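You operate a simulated robot arm through the tools that you are given. There is no shell and no other tool. Be economical: measure what you need, move in short steps, check, and stop when the job is done.

You run a simulated two-armed robot. Do the job below in one go: nothing can be reset, and whatever is moved stays where it is left.

Task
Press the folder stop button three times.

Only the result counts: the job must be done as asked and must still hold three seconds after the hand-in. Knocking over, shifting, dropping, spilling or breaking anything else fails it.

Robot
Two 7-joint arms with two-finger parallel grippers on one trunk, on a base that drives. Base frame: it is fixed to the floor where the robot stands at the start and does not move with it; the origin is under the middle of the robot, x ahead of it, y to its left, z up. Readings come in mm, degrees, newtons and seconds.
The left shoulder is at the start at [70, 134, 1301], the right one opposite. Places, roughly: folder stop button [500, 0, 1200]. Payload 1.57 kg a hand.
The TCP of each hand is the grasp point between the finger pads, 30 mm short of the fingertips. In the tool frame z runs along the fingers and y along their closing line. Largest opening 80 mm; finger width 17, thickness 12; the body of the gripper, 40 by 82 mm, starts 80 mm behind the TCP.
Orientation is told as [roll, pitch, yaw] about the base's x, y, z axes, in that order, counted from this pose: with the fingers straight down and closing along the base's y, the tool's x points along the base's -x, its y along +y and its z along -z.

Tools
- The arms move only by the tool servo_tool. It takes "left_commands", "right_commands" or both (then of equal length, played together; a hand with none holds still); each is a list of rows, each a list of 7 numbers: the closure, from 0 (fully open) to 1 (shut), then the shift along the tool's x, y, z in units of 100 mm (1.0 is 100 mm), then the turn, a rotation vector about the tool's x, y, z in units of 90 degrees (1.0 is 90 degrees). In form: [[grip, x, y, z, rx, ry, rz], ...]. A call has 1 to 8 rows; each row is the pose to reach, as a shift and turn from the pose commanded when the call began, along the tool's axes at that moment. A call with a number of a shift or a turn outside -1 to 1 is refused whole. Each row takes 0.2 s and may step no farther than 50 mm and 8.6 degrees from the row before; otherwise, or with a gripper value out of range, the whole call is refused. A pose out of reach is approached as far as the arm can. The call stops where the force on the tool passes 40 N (or 10 N more than at its start, if that is more) or the arm is blocked; 0.2 s more then pass. The fingers move at their own pace (about 153 mm/s each) and stop on an object; they squeeze with about 42 N. The grip force told is the motor's: it shows also when the fingers shut on nothing. Time passes only in rows, and 0.2 s behind the last, so rows that repeat a pose let the fingers close. It gives the time, the measured TCP pose, the force on the tool (base axes), the opening and the grip force at its end, in the units of the frame above (readings bear some noise), and new pictures: "show" is both (left out), scene, wrist or none (wrist: the cameras of the hands that moved).
- Cameras (640 x 400 px; columns grow to the right, rows downward): "scene" is now at [141.3, 4.6, 1536.8]; the picture's right is [0.06, -1.00, 0.00], its down [-0.48, -0.03, -0.88] and it looks along [0.87, 0.05, -0.48] (base axes); focal length 248 px, centre (320, 200). "left" rides on the left gripper at [72, 7, -122] in its tool frame; the picture's right is [-0.09, 1.00, 0.00], its down [-0.84, -0.08, -0.54] and it looks along [-0.54, -0.05, 0.84] (tool axes); focal length 238 px, centre (320, 200). "right" rides on the right gripper at [72, -7, -122] in its tool frame; the picture's right is [0.09, 1.00, 0.00], its down [-0.84, 0.08, -0.54] and it looks along [-0.54, 0.05, 0.84] (tool axes); focal length 238 px, centre (320, 200). There is no depth. A picture from a camera that has moved, and an enlarged one, comes with that camera's place and axes in the base frame and with its lens.
- move_column(by): slides the trunk up (or, below 0, down) by that many mm; the arms and the scene camera ride with it, the base frame stays. It gives what a move gives, with no picture.
- base_move(legs): drives the robot by 1 to 6 legs, each [ahead, left, turn to the left] in mm, mm and degrees, along the robot's own axes; the way and the turn of a leg run together, so that a leg with both is an arc; at most 1500 mm and 180 degrees a leg. The arms and the cameras ride along, it lands a little off, and it stops where it bumps. It gives what a move gives, and a new picture of the scene camera.
- turn_head(pan, tilt): turns the head with the scene camera to pan (to the left, within 86 degrees either way) and tilt (down, from -29 to 69), counted from straight ahead of the robot. It gives what a move gives, and a new picture of the scene camera.
- zoom(camera, box): a new picture of the part [left, top, right, bottom] of that camera's present view, enlarged. No time passes.
- finish_job(): hands the job in; it is judged then, once.

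Work in short steps. Places have to be worked out from the pictures, the camera data and where the tool is seen: move nearer, look again, correct. Check each grasp and each placing, and mend what went wrong. You have 120 turns and 260 pictures in all, those below and enlarged ones among them. Open the grippers and draw the arms clear of the work before you hand the job in, unless the task says otherwise; then end with one line.

The tools are called after ">>>" as name(argument=value, ...) on one line, values as JSON. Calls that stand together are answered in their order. servo_tool: Moves the arms, as the interface text tells. Its arguments: {"type":"object","properties":{"left_commands":{"type":"array"},"right_commands":{"type":"array"},"show":{"type":"string","enum":["both","scene","wrist","none"]}},"required":[]} The other tools are called the same way: move_column (by) slides the trunk up or down; base_move (legs) drives the base; turn_head (pan, tilt) turns the head that bears the scene camera; zoom (camera, box) takes an enlarged picture of a part of a camera's view; finish_job () hands the job in.

At the start:

```text
t: 0.0
left_tcp_pos: [475.1, 255.4, 1347.7]
left_tool_rot: [0.0, 0.0, 0.0]
left_contact_force: [-0.2, 0.6, 0.2]
left_finger_gap: 80.1
left_grip_force: 0.0
right_tcp_pos: [487.4, -175.0, 1349.9]
right_tool_rot: [0.0, 0.0, 0.0]
right_contact_force: [0.3, 1.3, -0.3]
right_finger_gap: 80.0
right_grip_force: 0.0
trunk travel left (down, up): [-875.0, 65.0]
robot x, y, heading: [-1.2, -0.7, -0.0]
head pan, tilt: [3.2, 28.9]
```

scene: 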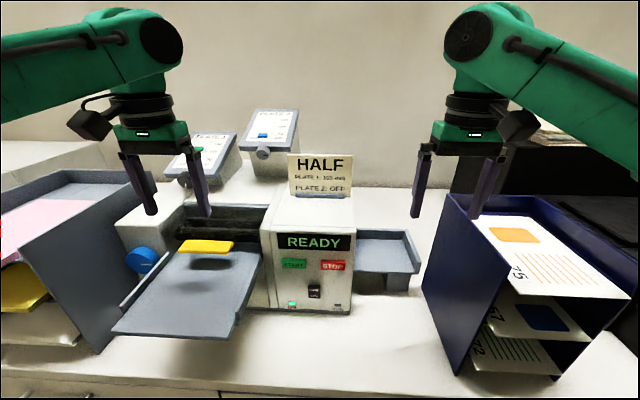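
right: 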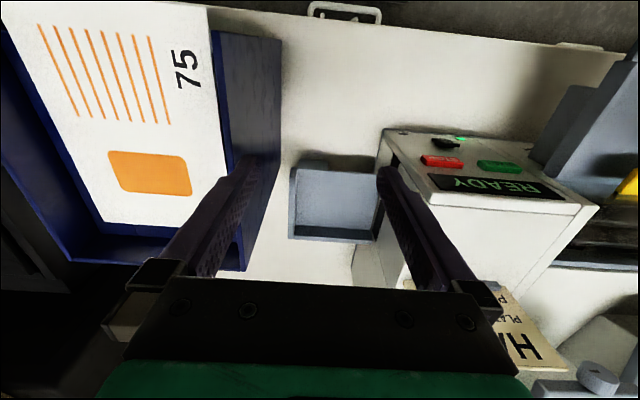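
left: 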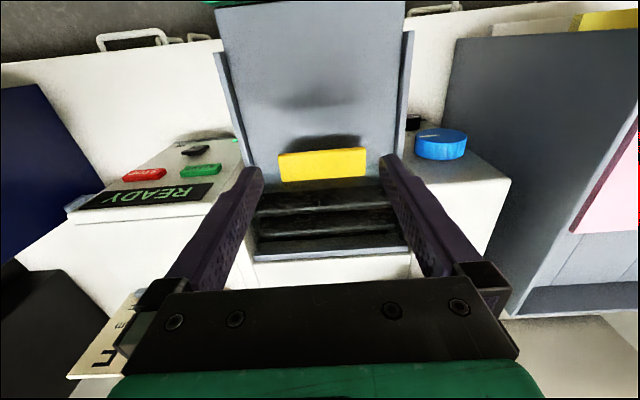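

The stop button triangulates to about [534, 0, 1161]. I'll zoom in on the panel to see its shape and how it sits.

>>> zoom(camera="scene", box=[250, 220, 370, 320])

>>> zoom(camera="right", box=[370, 110, 610, 260])

>>> zoom(camera="left", box=[60, 110, 260, 260])

```text
4.00 times, centred on (310, 270) of scene
camera zoom: at [141.3, 4.6, 1536.8], right [0.06, -1.0, 0.0], down [-0.48, -0.03, -0.88], along [0.87, 0.05, -0.48], focal length 990 px, centre (360, -80)
```

zoom: 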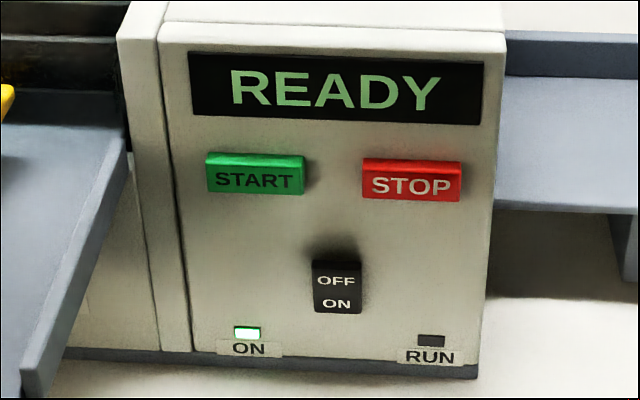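

```text
2.67 times, centred on (490, 185) of right
camera zoom: at [414.5, -180.1, 1471.7], right [-0.09, 1.0, 0.0], down [0.84, 0.08, 0.54], along [0.54, 0.05, -0.84], focal length 636 px, centre (-133, 240)
```

zoom: 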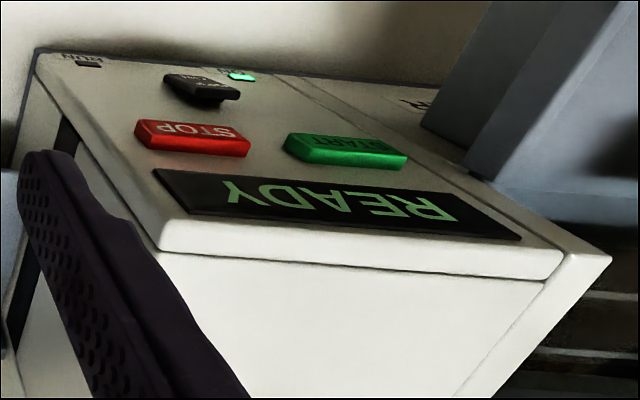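

```text
2.67 times, centred on (160, 185) of left
camera zoom: at [402.2, 261.6, 1469.2], right [0.09, 1.0, 0.0], down [0.84, -0.08, 0.54], along [0.54, -0.05, -0.84], focal length 636 px, centre (747, 240)
```

zoom: 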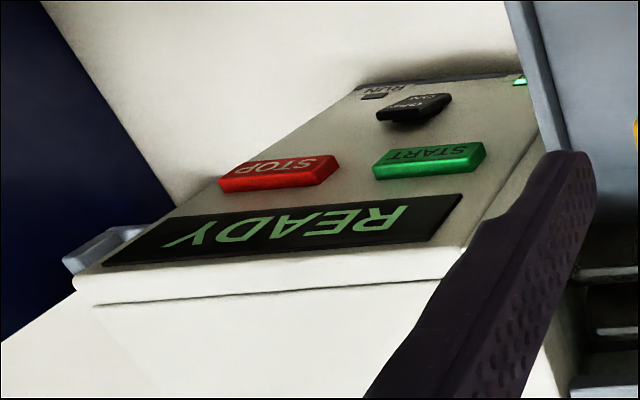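

The face is nearly vertical: the stop button's front is at x≈528, y≈0, z≈1152–1180, with the switch below it topping out at about 1109. I'll use the closed right fingers, pointing down, and push with their side along +x. First I move across at height.

>>> servo_tool(right_commands=[[1, 0.15, 0.3, 0, 0, 0, 0], [1, 0.3, 0.65, 0, 0, 0, 0], [1, 0.3, 0.9, 0, 0, 0, 0], [1, 0.3, 0.9, 0, 0, 0, 0]], show="none")

>>> servo_tool(right_commands=[[1, 0, 0.4, 0, 0, 0, 0], [1, 0, 0.84, 0, 0, 0, 0], [1, 0, 0.84, 0.4, 0, 0, 0], [1, 0, 0.84, 0.8, 0, 0, 0], [1, 0, 0.84, 0.8, 0, 0, 0]])

```text
t: 1.0
left_tcp_pos: [474.6, 254.6, 1348.9]
left_tool_rot: [0.0, 0.0, 0.0]
left_contact_force: [0.0, 0.5, -0.4]
left_finger_gap: 80.1
left_grip_force: 0.0
right_tcp_pos: [456.0, -86.3, 1351.4]
right_tool_rot: [0.0, 0.0, 0.0]
right_contact_force: [0.1, 0.2, -0.1]
right_finger_gap: 0.0
right_grip_force: 21.6
trunk travel left (down, up): [-875.0, 65.0]
robot x, y, heading: [1.5, -0.3, -0.1]
head pan, tilt: [3.2, 28.9]
```

```text
t: 2.2
left_tcp_pos: [475.0, 258.9, 1348.3]
left_tool_rot: [-0.1, -0.1, -0.1]
left_contact_force: [0.1, 0.7, -0.4]
left_finger_gap: 79.9
left_grip_force: 0.2
right_tcp_pos: [455.1, -0.3, 1269.8]
right_tool_rot: [-0.2, 0.0, 0.0]
right_contact_force: [0.3, -0.1, 0.4]
right_finger_gap: 0.0
right_grip_force: 21.4
trunk travel left (down, up): [-875.0, 65.0]
robot x, y, heading: [-1.6, -0.7, 0.0]
head pan, tilt: [3.2, 28.9]
camera scene: at [140.7, 7.1, 1536.9], right [0.06, -1.0, 0.0], down [-0.48, -0.03, -0.88], along [0.87, 0.05, -0.48], focal length 248 px, centre (320, 200)
camera right: at [382.2, -5.9, 1391.0], right [-0.09, 1.0, 0.0], down [0.84, 0.08, 0.54], along [0.54, 0.05, -0.84], focal length 238 px, centre (320, 200)
```

scene: 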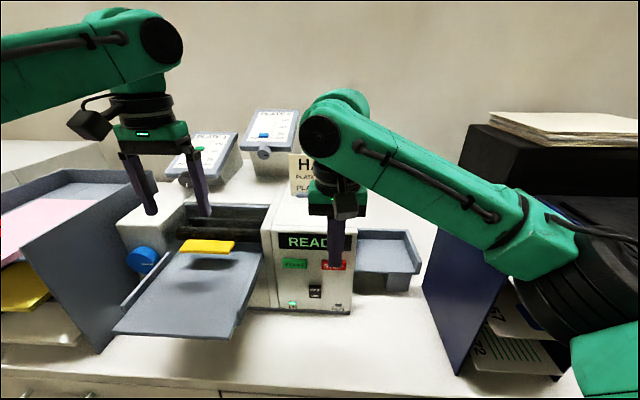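
right: 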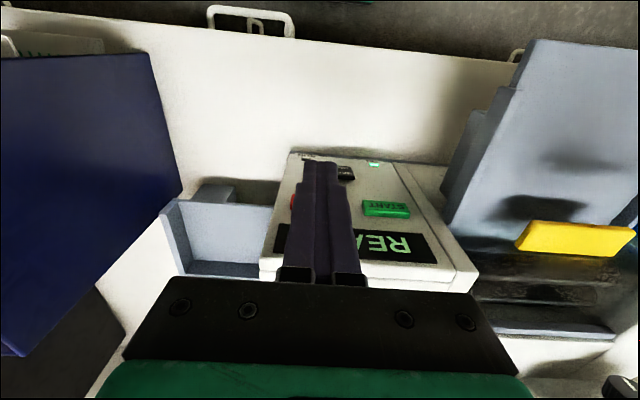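

The fingers line up with the button. I'll lower them to about z=1189, with the tips near 1159, still in front of the panel.

>>> servo_tool(right_commands=[[1, 0, 0, 0.4, 0, 0, 0], [1, 0, 0, 0.82, 0, 0, 0], [1, -0.25, 0, 0.82, 0, 0, 0], [1, -0.4, 0, 0.82, 0, 0, 0], [1, -0.4, 0, 0.82, 0, 0, 0]])

>>> zoom(camera="scene", box=[250, 200, 410, 320])

>>> zoom(camera="left", box=[60, 110, 260, 260])

```text
t: 3.4
left_tcp_pos: [475.0, 256.7, 1347.0]
left_tool_rot: [0.0, -0.1, -0.1]
left_contact_force: [0.4, -1.0, 0.2]
left_finger_gap: 80.0
left_grip_force: 0.0
right_tcp_pos: [495.7, 0.3, 1186.2]
right_tool_rot: [0.0, 0.0, 0.0]
right_contact_force: [-0.1, 0.1, -0.1]
right_finger_gap: 0.0
right_grip_force: 21.0
trunk travel left (down, up): [-875.0, 65.0]
robot x, y, heading: [1.9, -4.0, -0.1]
head pan, tilt: [3.2, 28.9]
camera scene: at [141.3, 4.3, 1536.8], right [0.06, -1.0, 0.0], down [-0.48, -0.03, -0.88], along [0.87, 0.05, -0.48], focal length 248 px, centre (320, 200)
camera right: at [422.7, -5.9, 1308.5], right [-0.09, 1.0, 0.0], down [0.84, 0.08, 0.54], along [0.54, 0.05, -0.84], focal length 238 px, centre (320, 200)
```

scene: 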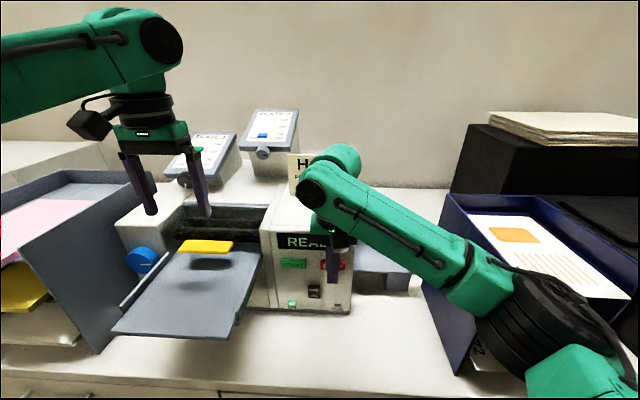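
right: 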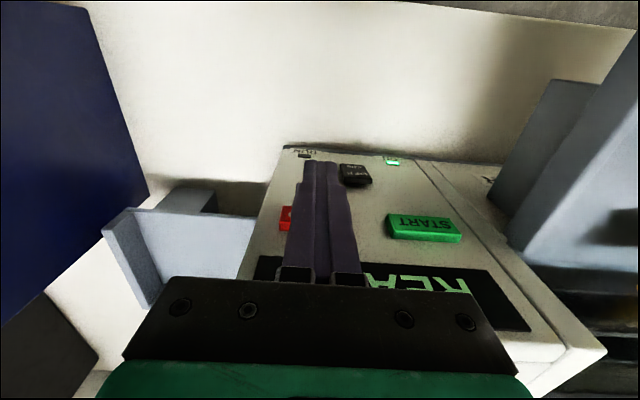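

```text
3.33 times, centred on (330, 260) of scene
camera zoom: at [141.3, 4.3, 1536.8], right [0.06, -1.0, 0.0], down [-0.48, -0.03, -0.88], along [0.87, 0.05, -0.48], focal length 825 px, centre (287, 0)
```

zoom: 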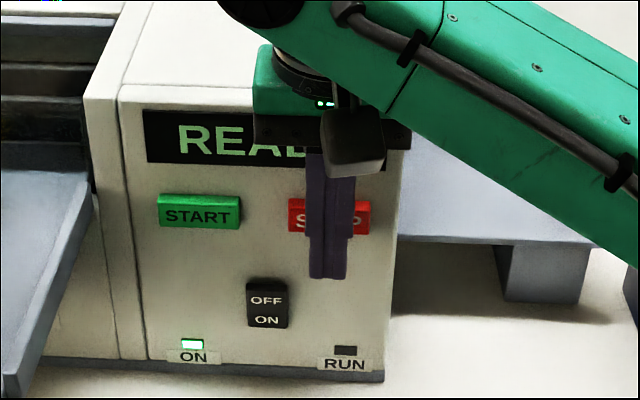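

```text
2.67 times, centred on (160, 185) of left
camera zoom: at [402.2, 261.2, 1469.3], right [0.09, 1.0, 0.0], down [0.84, -0.08, 0.54], along [0.54, -0.05, -0.84], focal length 636 px, centre (747, 240)
```

zoom: 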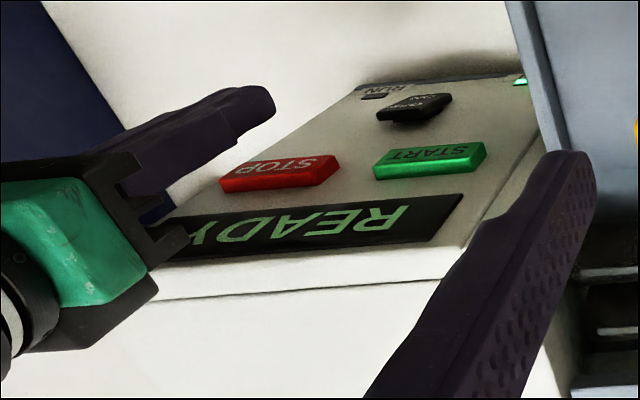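

The tip level is right, spanning the button. I'll advance 18 mm to near contact and check.

>>> servo_tool(right_commands=[[1, -0.1, 0, 0, 0, 0, 0], [1, -0.18, 0, 0, 0, 0, 0], [1, -0.18, 0, 0, 0, 0, 0]], show="none")

>>> zoom(camera="left", box=[60, 110, 260, 260])

>>> zoom(camera="scene", box=[250, 200, 410, 320])

```text
t: 4.2
left_tcp_pos: [474.1, 256.3, 1348.5]
left_tool_rot: [0.0, -0.1, 0.0]
left_contact_force: [-0.1, 0.6, -0.4]
left_finger_gap: 79.8
left_grip_force: 0.0
right_tcp_pos: [512.9, 0.7, 1189.8]
right_tool_rot: [0.1, 0.0, 0.0]
right_contact_force: [-0.6, 0.3, 0.9]
right_finger_gap: 0.0
right_grip_force: 21.0
trunk travel left (down, up): [-875.0, 65.0]
robot x, y, heading: [-2.5, 2.0, -0.2]
head pan, tilt: [3.2, 28.9]
```

```text
2.67 times, centred on (160, 185) of left
camera zoom: at [401.8, 261.5, 1469.3], right [0.09, 1.0, 0.0], down [0.84, -0.08, 0.54], along [0.54, -0.05, -0.84], focal length 636 px, centre (747, 240)
```

zoom: 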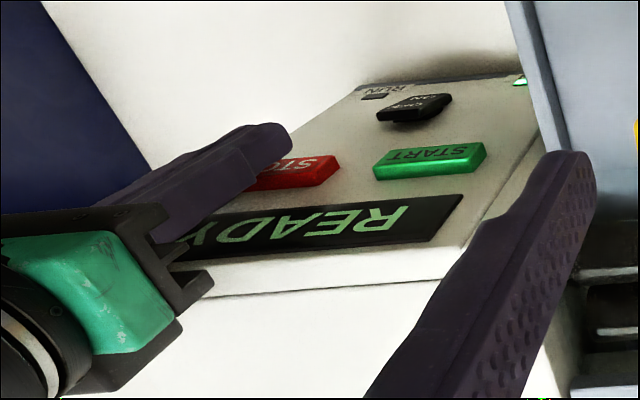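

```text
3.33 times, centred on (330, 260) of scene
camera zoom: at [140.9, 4.5, 1536.9], right [0.06, -1.0, 0.0], down [-0.48, -0.03, -0.88], along [0.87, 0.05, -0.48], focal length 825 px, centre (287, 0)
```

zoom: 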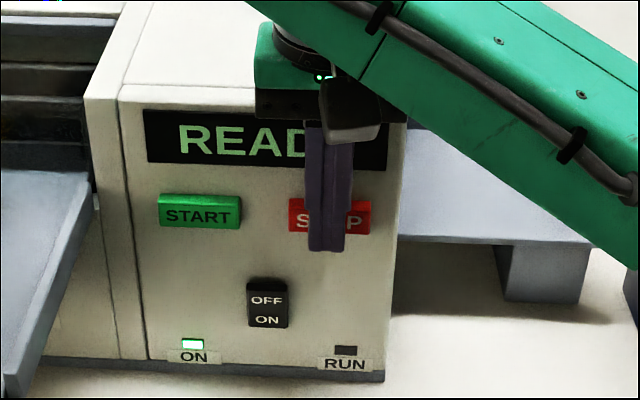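

The fingers are just in front of the button. I'll creep in by 6 mm and read the force.

>>> servo_tool(right_commands=[[1, -0.02, 0, 0, 0, 0, 0], [1, -0.04, 0, 0, 0, 0, 0], [1, -0.06, 0, 0, 0, 0, 0], [1, -0.06, 0, 0, 0, 0, 0]], show="none")

>>> zoom(camera="left", box=[60, 110, 260, 260])

```text
t: 5.2
left_tcp_pos: [474.9, 255.1, 1348.6]
left_tool_rot: [0.1, 0.0, 0.0]
left_contact_force: [0.1, 0.6, 0.5]
left_finger_gap: 80.1
left_grip_force: 0.1
right_tcp_pos: [521.7, 0.7, 1188.0]
right_tool_rot: [0.0, 0.1, 0.1]
right_contact_force: [-0.6, 0.1, -0.4]
right_finger_gap: 0.0
right_grip_force: 21.2
trunk travel left (down, up): [-875.0, 65.0]
robot x, y, heading: [-0.3, 1.7, 0.1]
head pan, tilt: [3.2, 28.9]
```

```text
2.67 times, centred on (160, 185) of left
camera zoom: at [402.3, 261.6, 1469.1], right [0.09, 1.0, 0.0], down [0.84, -0.08, 0.54], along [0.54, -0.05, -0.84], focal length 636 px, centre (747, 240)
```

zoom: 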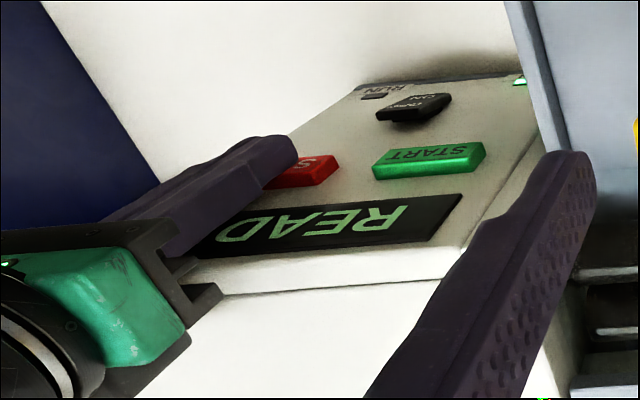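

No contact yet. I'll creep another 4 mm.

>>> servo_tool(right_commands=[[1, -0.02, 0, 0, 0, 0, 0], [1, -0.04, 0, 0, 0, 0, 0], [1, -0.04, 0, 0, 0, 0, 0]], show="none")

>>> zoom(camera="left", box=[60, 110, 260, 260])

>>> zoom(camera="scene", box=[250, 200, 410, 320])

```text
t: 6.0
left_tcp_pos: [473.4, 256.2, 1348.3]
left_tool_rot: [0.0, -0.1, 0.0]
left_contact_force: [0.8, -0.3, 0.6]
left_finger_gap: 80.2
left_grip_force: 0.1
right_tcp_pos: [523.9, -0.4, 1187.8]
right_tool_rot: [0.0, 0.0, 0.1]
right_contact_force: [-1.8, -0.3, 0.9]
right_finger_gap: 0.2
right_grip_force: 21.0
trunk travel left (down, up): [-875.0, 65.0]
robot x, y, heading: [2.3, 0.7, -0.1]
head pan, tilt: [3.2, 28.9]
```

```text
2.67 times, centred on (160, 185) of left
camera zoom: at [401.4, 261.8, 1469.4], right [0.09, 1.0, 0.0], down [0.84, -0.08, 0.54], along [0.54, -0.05, -0.84], focal length 636 px, centre (747, 240)
```

zoom: 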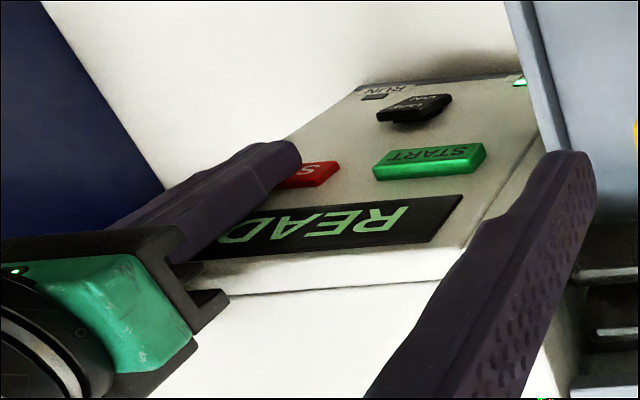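

```text
3.33 times, centred on (330, 260) of scene
camera zoom: at [140.4, 4.9, 1536.9], right [0.06, -1.0, 0.0], down [-0.48, -0.03, -0.88], along [0.87, 0.05, -0.48], focal length 825 px, centre (287, 0)
```

zoom: 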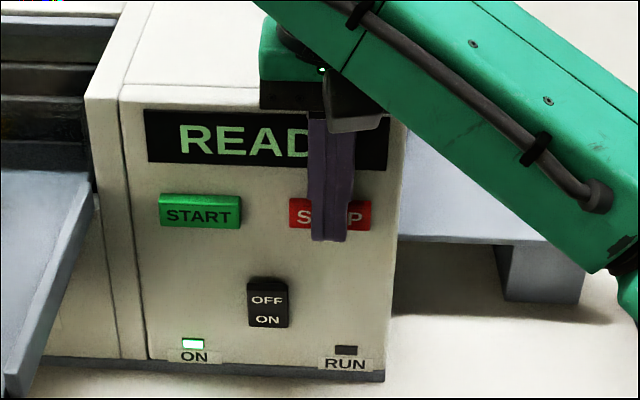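

About 1.8 N in x may be first contact. I'll go 2 mm further.

>>> servo_tool(right_commands=[[1, -0.02, 0, 0, 0, 0, 0], [1, -0.02, 0, 0, 0, 0, 0]], show="none")

>>> zoom(camera="left", box=[110, 150, 190, 210])

>>> zoom(camera="scene", box=[250, 220, 370, 320])

```text
t: 6.6
left_tcp_pos: [473.9, 256.0, 1349.2]
left_tool_rot: [0.0, -0.2, 0.0]
left_contact_force: [0.2, 0.6, 0.0]
left_finger_gap: 80.1
left_grip_force: 0.0
right_tcp_pos: [525.8, -0.4, 1187.7]
right_tool_rot: [0.0, 0.1, 0.0]
right_contact_force: [-2.1, 0.7, 0.8]
right_finger_gap: 0.0
right_grip_force: 20.7
trunk travel left (down, up): [-875.0, 65.0]
robot x, y, heading: [-1.3, -2.8, 0.1]
head pan, tilt: [3.2, 28.9]
```

```text
6.67 times, centred on (150, 180) of left
camera zoom: at [401.1, 262.1, 1469.4], right [0.09, 1.0, 0.0], down [0.84, -0.08, 0.54], along [0.54, -0.05, -0.84], focal length 1589 px, centre (1453, 333)
```

zoom: 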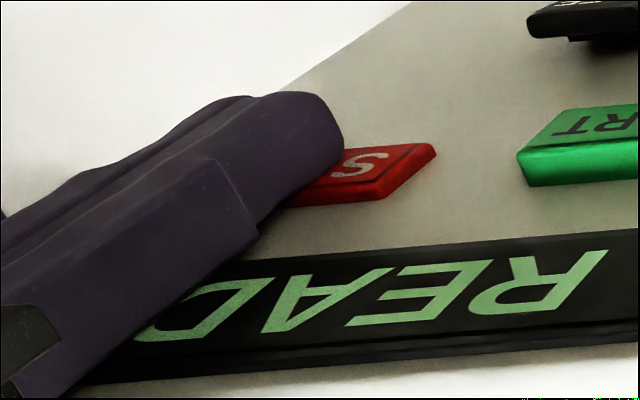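

```text
4.00 times, centred on (310, 270) of scene
camera zoom: at [140.2, 5.2, 1537.0], right [0.06, -1.0, 0.0], down [-0.48, -0.03, -0.88], along [0.87, 0.05, -0.48], focal length 990 px, centre (360, -80)
```

zoom: 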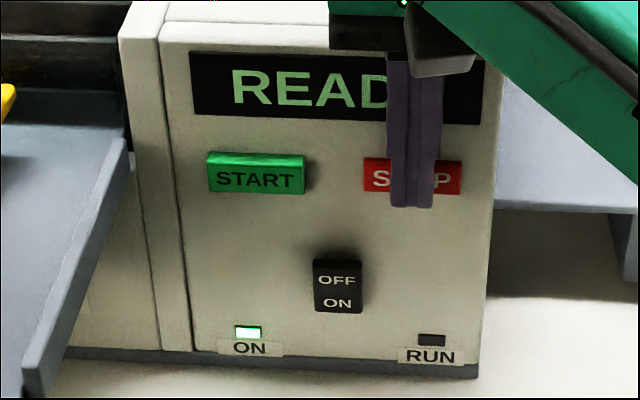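

The button is moving in: its visible edge is thinner than START's, with about 2 N of spring force. I'll continue to the end of travel.

>>> servo_tool(right_commands=[[1, -0.015, 0, 0, 0, 0, 0], [1, -0.03, 0, 0, 0, 0, 0], [1, -0.03, 0, 0, 0, 0, 0]], show="none")

>>> zoom(camera="left", box=[110, 150, 190, 210])

>>> zoom(camera="scene", box=[250, 220, 370, 320])

```text
t: 7.4
left_tcp_pos: [470.1, 255.7, 1350.6]
left_tool_rot: [0.0, -0.2, 0.0]
left_contact_force: [0.6, -0.4, -0.3]
left_finger_gap: 80.3
left_grip_force: 0.0
right_tcp_pos: [526.0, 0.3, 1188.7]
right_tool_rot: [0.0, -0.2, 0.0]
right_contact_force: [-17.0, -1.0, -9.5]
right_finger_gap: 0.0
right_grip_force: 21.3
trunk travel left (down, up): [-875.0, 65.0]
robot x, y, heading: [-2.5, 0.4, 0.1]
head pan, tilt: [3.2, 28.9]
```

```text
6.67 times, centred on (150, 180) of left
camera zoom: at [397.2, 261.3, 1470.5], right [0.09, 1.0, 0.0], down [0.83, -0.08, 0.55], along [0.54, -0.05, -0.84], focal length 1589 px, centre (1453, 333)
```

zoom: 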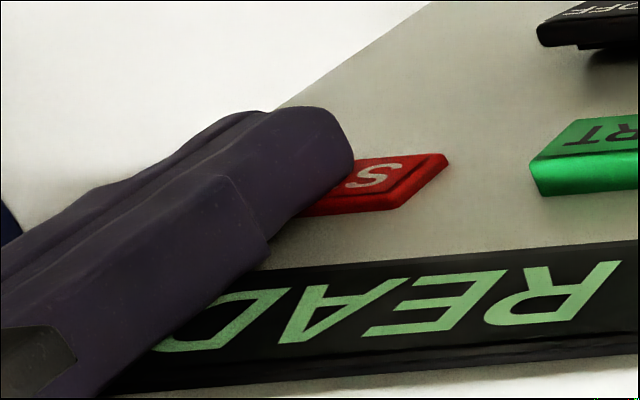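

```text
4.00 times, centred on (310, 270) of scene
camera zoom: at [136.1, 4.4, 1537.3], right [0.06, -1.0, 0.0], down [-0.48, -0.03, -0.88], along [0.88, 0.05, -0.48], focal length 990 px, centre (360, -80)
```

zoom: 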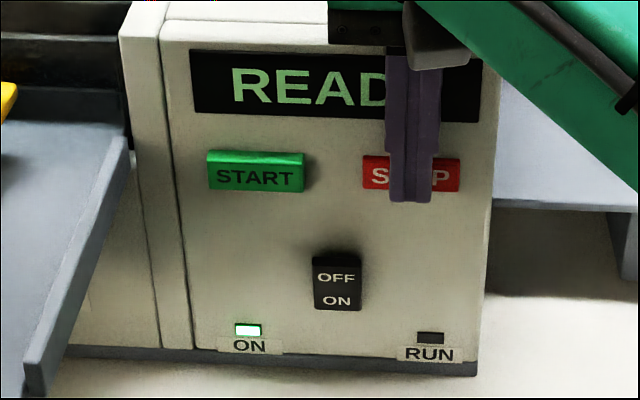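

It has bottomed out: 17 N, and the trunk is leaning back. That is press one. I'll release by 15 mm and check that the button comes back.

>>> servo_tool(right_commands=[[1, 0.08, 0, 0, 0, 0, 0], [1, 0.15, 0, 0, 0, 0, 0], [1, 0.15, 0, 0, 0, 0, 0], [1, 0.15, 0, 0, 0, 0, 0]], show="none")

>>> zoom(camera="left", box=[110, 150, 190, 210])

>>> zoom(camera="scene", box=[250, 220, 370, 320])

```text
t: 8.4
left_tcp_pos: [475.0, 256.9, 1348.2]
left_tool_rot: [0.0, 0.0, 0.0]
left_contact_force: [0.6, -0.7, -0.2]
left_finger_gap: 80.0
left_grip_force: 0.1
right_tcp_pos: [516.0, -0.0, 1187.2]
right_tool_rot: [0.0, 0.0, 0.0]
right_contact_force: [-0.4, 0.3, -0.6]
right_finger_gap: 0.0
right_grip_force: 21.0
trunk travel left (down, up): [-875.0, 65.0]
robot x, y, heading: [-2.7, 0.5, -0.0]
head pan, tilt: [3.2, 28.9]
```

```text
6.67 times, centred on (150, 180) of left
camera zoom: at [403.0, 261.8, 1468.9], right [0.09, 1.0, 0.0], down [0.84, -0.08, 0.54], along [0.54, -0.05, -0.84], focal length 1589 px, centre (1453, 333)
```

zoom: 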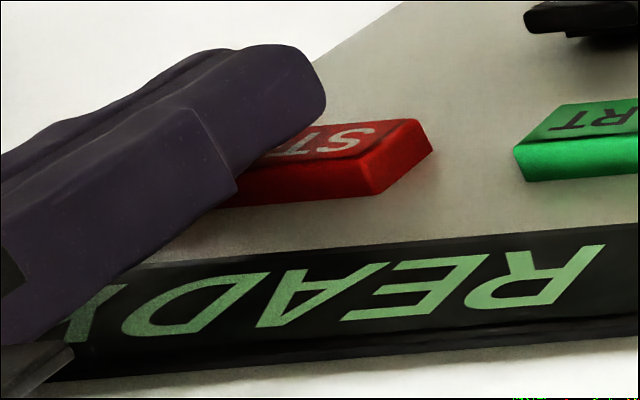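

```text
4.00 times, centred on (310, 270) of scene
camera zoom: at [142.1, 4.8, 1536.8], right [0.06, -1.0, 0.0], down [-0.48, -0.03, -0.87], along [0.87, 0.05, -0.48], focal length 990 px, centre (360, -80)
```

zoom: 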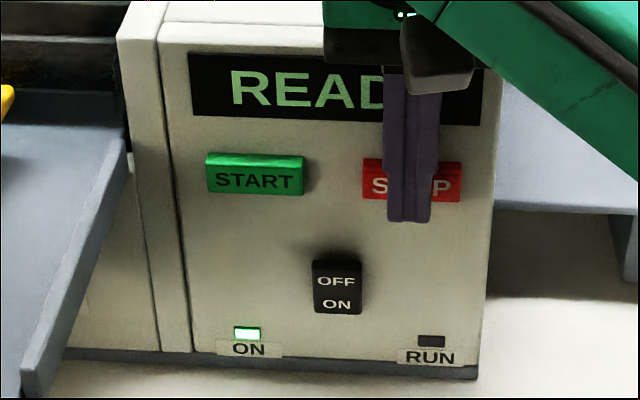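

The button sprang back fully and the machine hasn't shifted. Press two uses the same stroke.

>>> servo_tool(right_commands=[[1, -0.05, 0, 0, 0, 0, 0], [1, -0.1, 0, 0, 0, 0, 0], [1, -0.125, 0, 0, 0, 0, 0], [1, -0.15, 0, 0, 0, 0, 0], [1, -0.15, 0, 0, 0, 0, 0]], show="none")

>>> zoom(camera="left", box=[110, 150, 190, 210])

>>> servo_tool(right_commands=[[1, 0.08, 0, 0, 0, 0, 0], [1, 0.15, 0, 0, 0, 0, 0], [1, 0.15, 0, 0, 0, 0, 0], [1, 0.15, 0, 0, 0, 0, 0]], show="none")

>>> zoom(camera="left", box=[110, 150, 190, 210])

```text
t: 9.6
left_tcp_pos: [470.4, 256.3, 1350.1]
left_tool_rot: [0.1, -0.3, 0.1]
left_contact_force: [0.3, 0.5, -0.1]
left_finger_gap: 79.9
left_grip_force: 0.0
right_tcp_pos: [527.4, 0.2, 1187.8]
right_tool_rot: [0.1, 0.0, 0.1]
right_contact_force: [-15.0, -0.7, -8.2]
right_finger_gap: 0.0
right_grip_force: 21.2
trunk travel left (down, up): [-875.0, 65.0]
robot x, y, heading: [2.0, -0.2, -0.1]
head pan, tilt: [3.2, 28.9]
```

```text
6.67 times, centred on (150, 180) of left
camera zoom: at [397.6, 261.6, 1470.3], right [0.09, 1.0, 0.0], down [0.83, -0.08, 0.55], along [0.54, -0.05, -0.84], focal length 1589 px, centre (1453, 333)
```

zoom: 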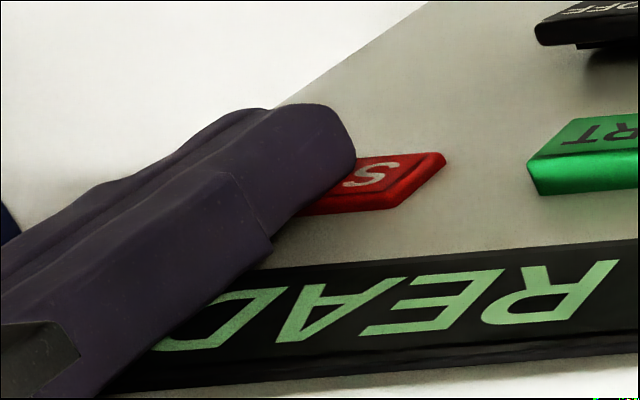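

```text
t: 10.6
left_tcp_pos: [474.7, 256.8, 1347.9]
left_tool_rot: [0.1, 0.0, 0.1]
left_contact_force: [0.0, -0.6, -0.1]
left_finger_gap: 79.9
left_grip_force: 0.0
right_tcp_pos: [515.5, -1.0, 1188.4]
right_tool_rot: [0.0, -0.1, 0.0]
right_contact_force: [0.1, -0.3, 0.7]
right_finger_gap: 0.0
right_grip_force: 21.6
trunk travel left (down, up): [-875.0, 65.0]
robot x, y, heading: [-1.5, -3.4, 0.2]
head pan, tilt: [3.2, 28.9]
```

```text
6.67 times, centred on (150, 180) of left
camera zoom: at [403.0, 261.8, 1468.9], right [0.09, 1.0, 0.0], down [0.84, -0.08, 0.54], along [0.54, -0.05, -0.84], focal length 1589 px, centre (1453, 333)
```

zoom: 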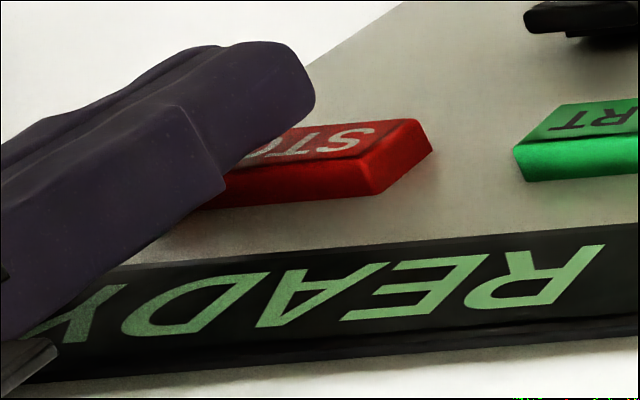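

Press two bottomed out and released cleanly. Press three is the same stroke, then release.

>>> servo_tool(right_commands=[[1, -0.05, 0, 0, 0, 0, 0], [1, -0.1, 0, 0, 0, 0, 0], [1, -0.13, 0, 0, 0, 0, 0], [1, -0.155, 0, 0, 0, 0, 0], [1, -0.155, 0, 0, 0, 0, 0]], show="none")

>>> zoom(camera="left", box=[110, 150, 190, 210])

>>> servo_tool(right_commands=[[1, 0.1, 0, 0, 0, 0, 0], [1, 0.3, 0, 0, 0, 0, 0], [1, 0.6, 0, 0, 0, 0, 0], [1, 0.6, 0, 0, 0, 0, 0]])

```text
t: 11.8
left_tcp_pos: [470.8, 256.0, 1350.4]
left_tool_rot: [0.0, -0.2, 0.0]
left_contact_force: [0.5, 0.3, 0.0]
left_finger_gap: 79.9
left_grip_force: 0.0
right_tcp_pos: [526.5, 1.2, 1188.1]
right_tool_rot: [0.1, -0.1, 0.0]
right_contact_force: [-13.2, 0.3, -8.7]
right_finger_gap: 0.0
right_grip_force: 21.5
trunk travel left (down, up): [-875.0, 65.0]
robot x, y, heading: [-3.5, 0.9, 0.0]
head pan, tilt: [3.2, 28.9]
```

```text
6.67 times, centred on (150, 180) of left
camera zoom: at [397.9, 261.5, 1470.3], right [0.09, 1.0, 0.0], down [0.83, -0.08, 0.55], along [0.54, -0.05, -0.84], focal length 1589 px, centre (1453, 333)
```

zoom: 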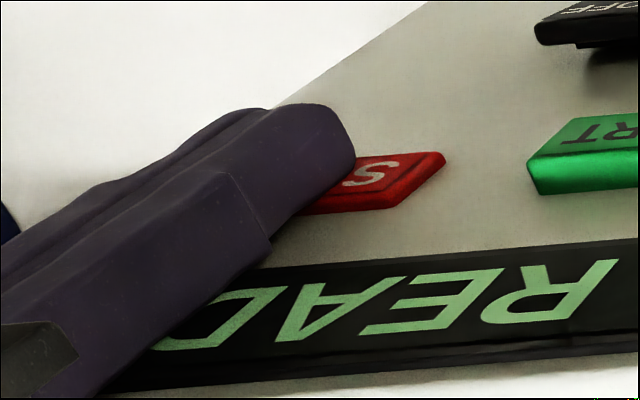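

```text
t: 12.8
left_tcp_pos: [475.7, 256.5, 1346.7]
left_tool_rot: [0.1, -0.1, 0.0]
left_contact_force: [0.0, -0.1, 0.2]
left_finger_gap: 80.3
left_grip_force: 0.2
right_tcp_pos: [470.5, 2.9, 1186.7]
right_tool_rot: [0.1, 0.0, -0.1]
right_contact_force: [-0.3, -0.3, -0.8]
right_finger_gap: 0.1
right_grip_force: 21.6
trunk travel left (down, up): [-875.0, 65.0]
robot x, y, heading: [-1.4, 3.1, 0.2]
head pan, tilt: [3.2, 28.9]
camera scene: at [142.2, 5.1, 1536.7], right [0.06, -1.0, 0.0], down [-0.48, -0.03, -0.87], along [0.87, 0.05, -0.48], focal length 248 px, centre (320, 200)
camera right: at [397.8, -3.9, 1309.2], right [-0.09, 1.0, 0.0], down [0.84, 0.08, 0.54], along [0.54, 0.05, -0.84], focal length 238 px, centre (320, 200)
```

scene: 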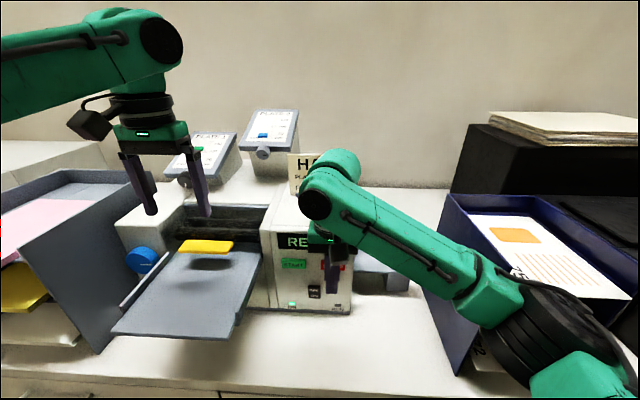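
right: 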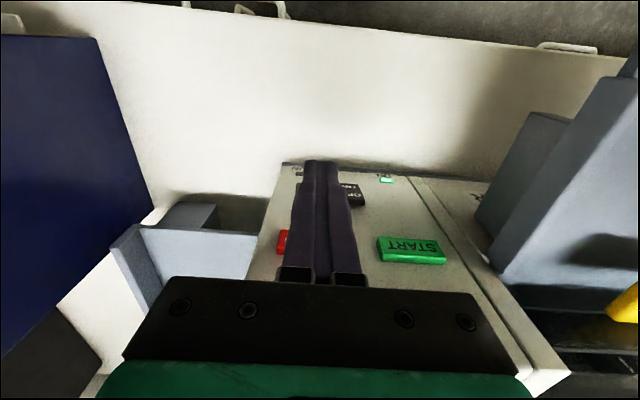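

All three presses are done. I'll raise the right hand, move it aside and open it.

>>> servo_tool(right_commands=[[1, 0, 0, -0.4, 0, 0, 0], [1, 0, 0, -0.8, 0, 0, 0], [1, 0, 0, -1.0, 0, 0, 0]], show="none")

>>> servo_tool(right_commands=[[1, 0, 0, -0.4, 0, 0, 0], [1, 0, -0.3, -0.6, 0, 0, 0], [1, 0, -0.7, -0.6, 0, 0, 0], [1, 0, -1.0, -0.6, 0, 0, 0], [0, 0, -1.0, -0.6, 0, 0, 0], [0, 0, -1.0, -0.6, 0, 0, 0]], show="scene")

>>> zoom(camera="scene", box=[250, 220, 370, 320])

```text
t: 13.6
left_tcp_pos: [474.8, 257.3, 1347.7]
left_tool_rot: [0.0, 0.1, 0.0]
left_contact_force: [0.0, 0.3, 0.7]
left_finger_gap: 80.0
left_grip_force: 0.1
right_tcp_pos: [469.5, 2.2, 1287.8]
right_tool_rot: [0.0, 0.1, 0.1]
right_contact_force: [-0.6, 0.5, -0.5]
right_finger_gap: 0.0
right_grip_force: 21.3
trunk travel left (down, up): [-875.0, 65.0]
robot x, y, heading: [1.1, 0.6, -0.2]
head pan, tilt: [3.2, 28.9]
```

```text
t: 15.0
left_tcp_pos: [474.8, 257.3, 1349.0]
left_tool_rot: [0.0, 0.0, 0.0]
left_contact_force: [0.4, 0.5, -0.2]
left_finger_gap: 80.1
left_grip_force: 0.1
right_tcp_pos: [471.7, -98.5, 1349.1]
right_tool_rot: [0.1, 0.0, -0.1]
right_contact_force: [-0.6, -0.2, -0.4]
right_finger_gap: 80.2
right_grip_force: 0.0
trunk travel left (down, up): [-875.0, 65.0]
robot x, y, heading: [2.6, 2.5, 0.4]
head pan, tilt: [3.2, 28.9]
camera scene: at [141.6, 4.8, 1536.8], right [0.06, -1.0, 0.0], down [-0.48, -0.03, -0.88], along [0.87, 0.05, -0.48], focal length 248 px, centre (320, 200)
```

scene: 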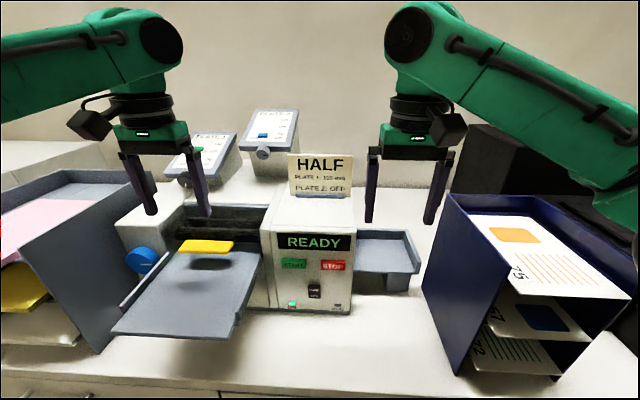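

```text
4.00 times, centred on (310, 270) of scene
camera zoom: at [141.6, 4.8, 1536.8], right [0.06, -1.0, 0.0], down [-0.48, -0.03, -0.88], along [0.87, 0.05, -0.48], focal length 990 px, centre (360, -80)
```

zoom: 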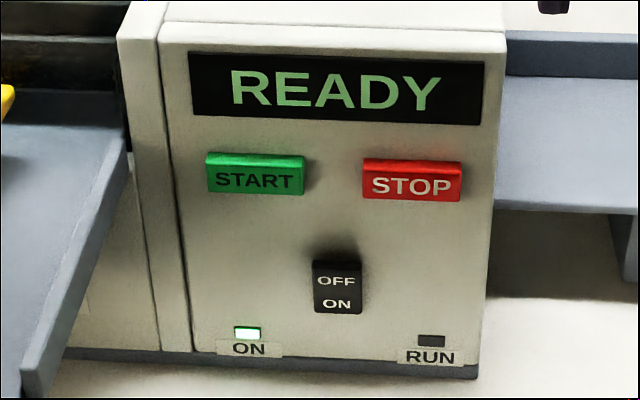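

The scene looks unchanged, the button is fully released and both arms are clear with grippers open, so I'm handing in.

>>> finish_job()

```text
The job is handed in.
```

I pressed the folder stop button three times, to the end of its travel each time; it sprang back after each press, nothing else was moved, and the display read READY throughout.
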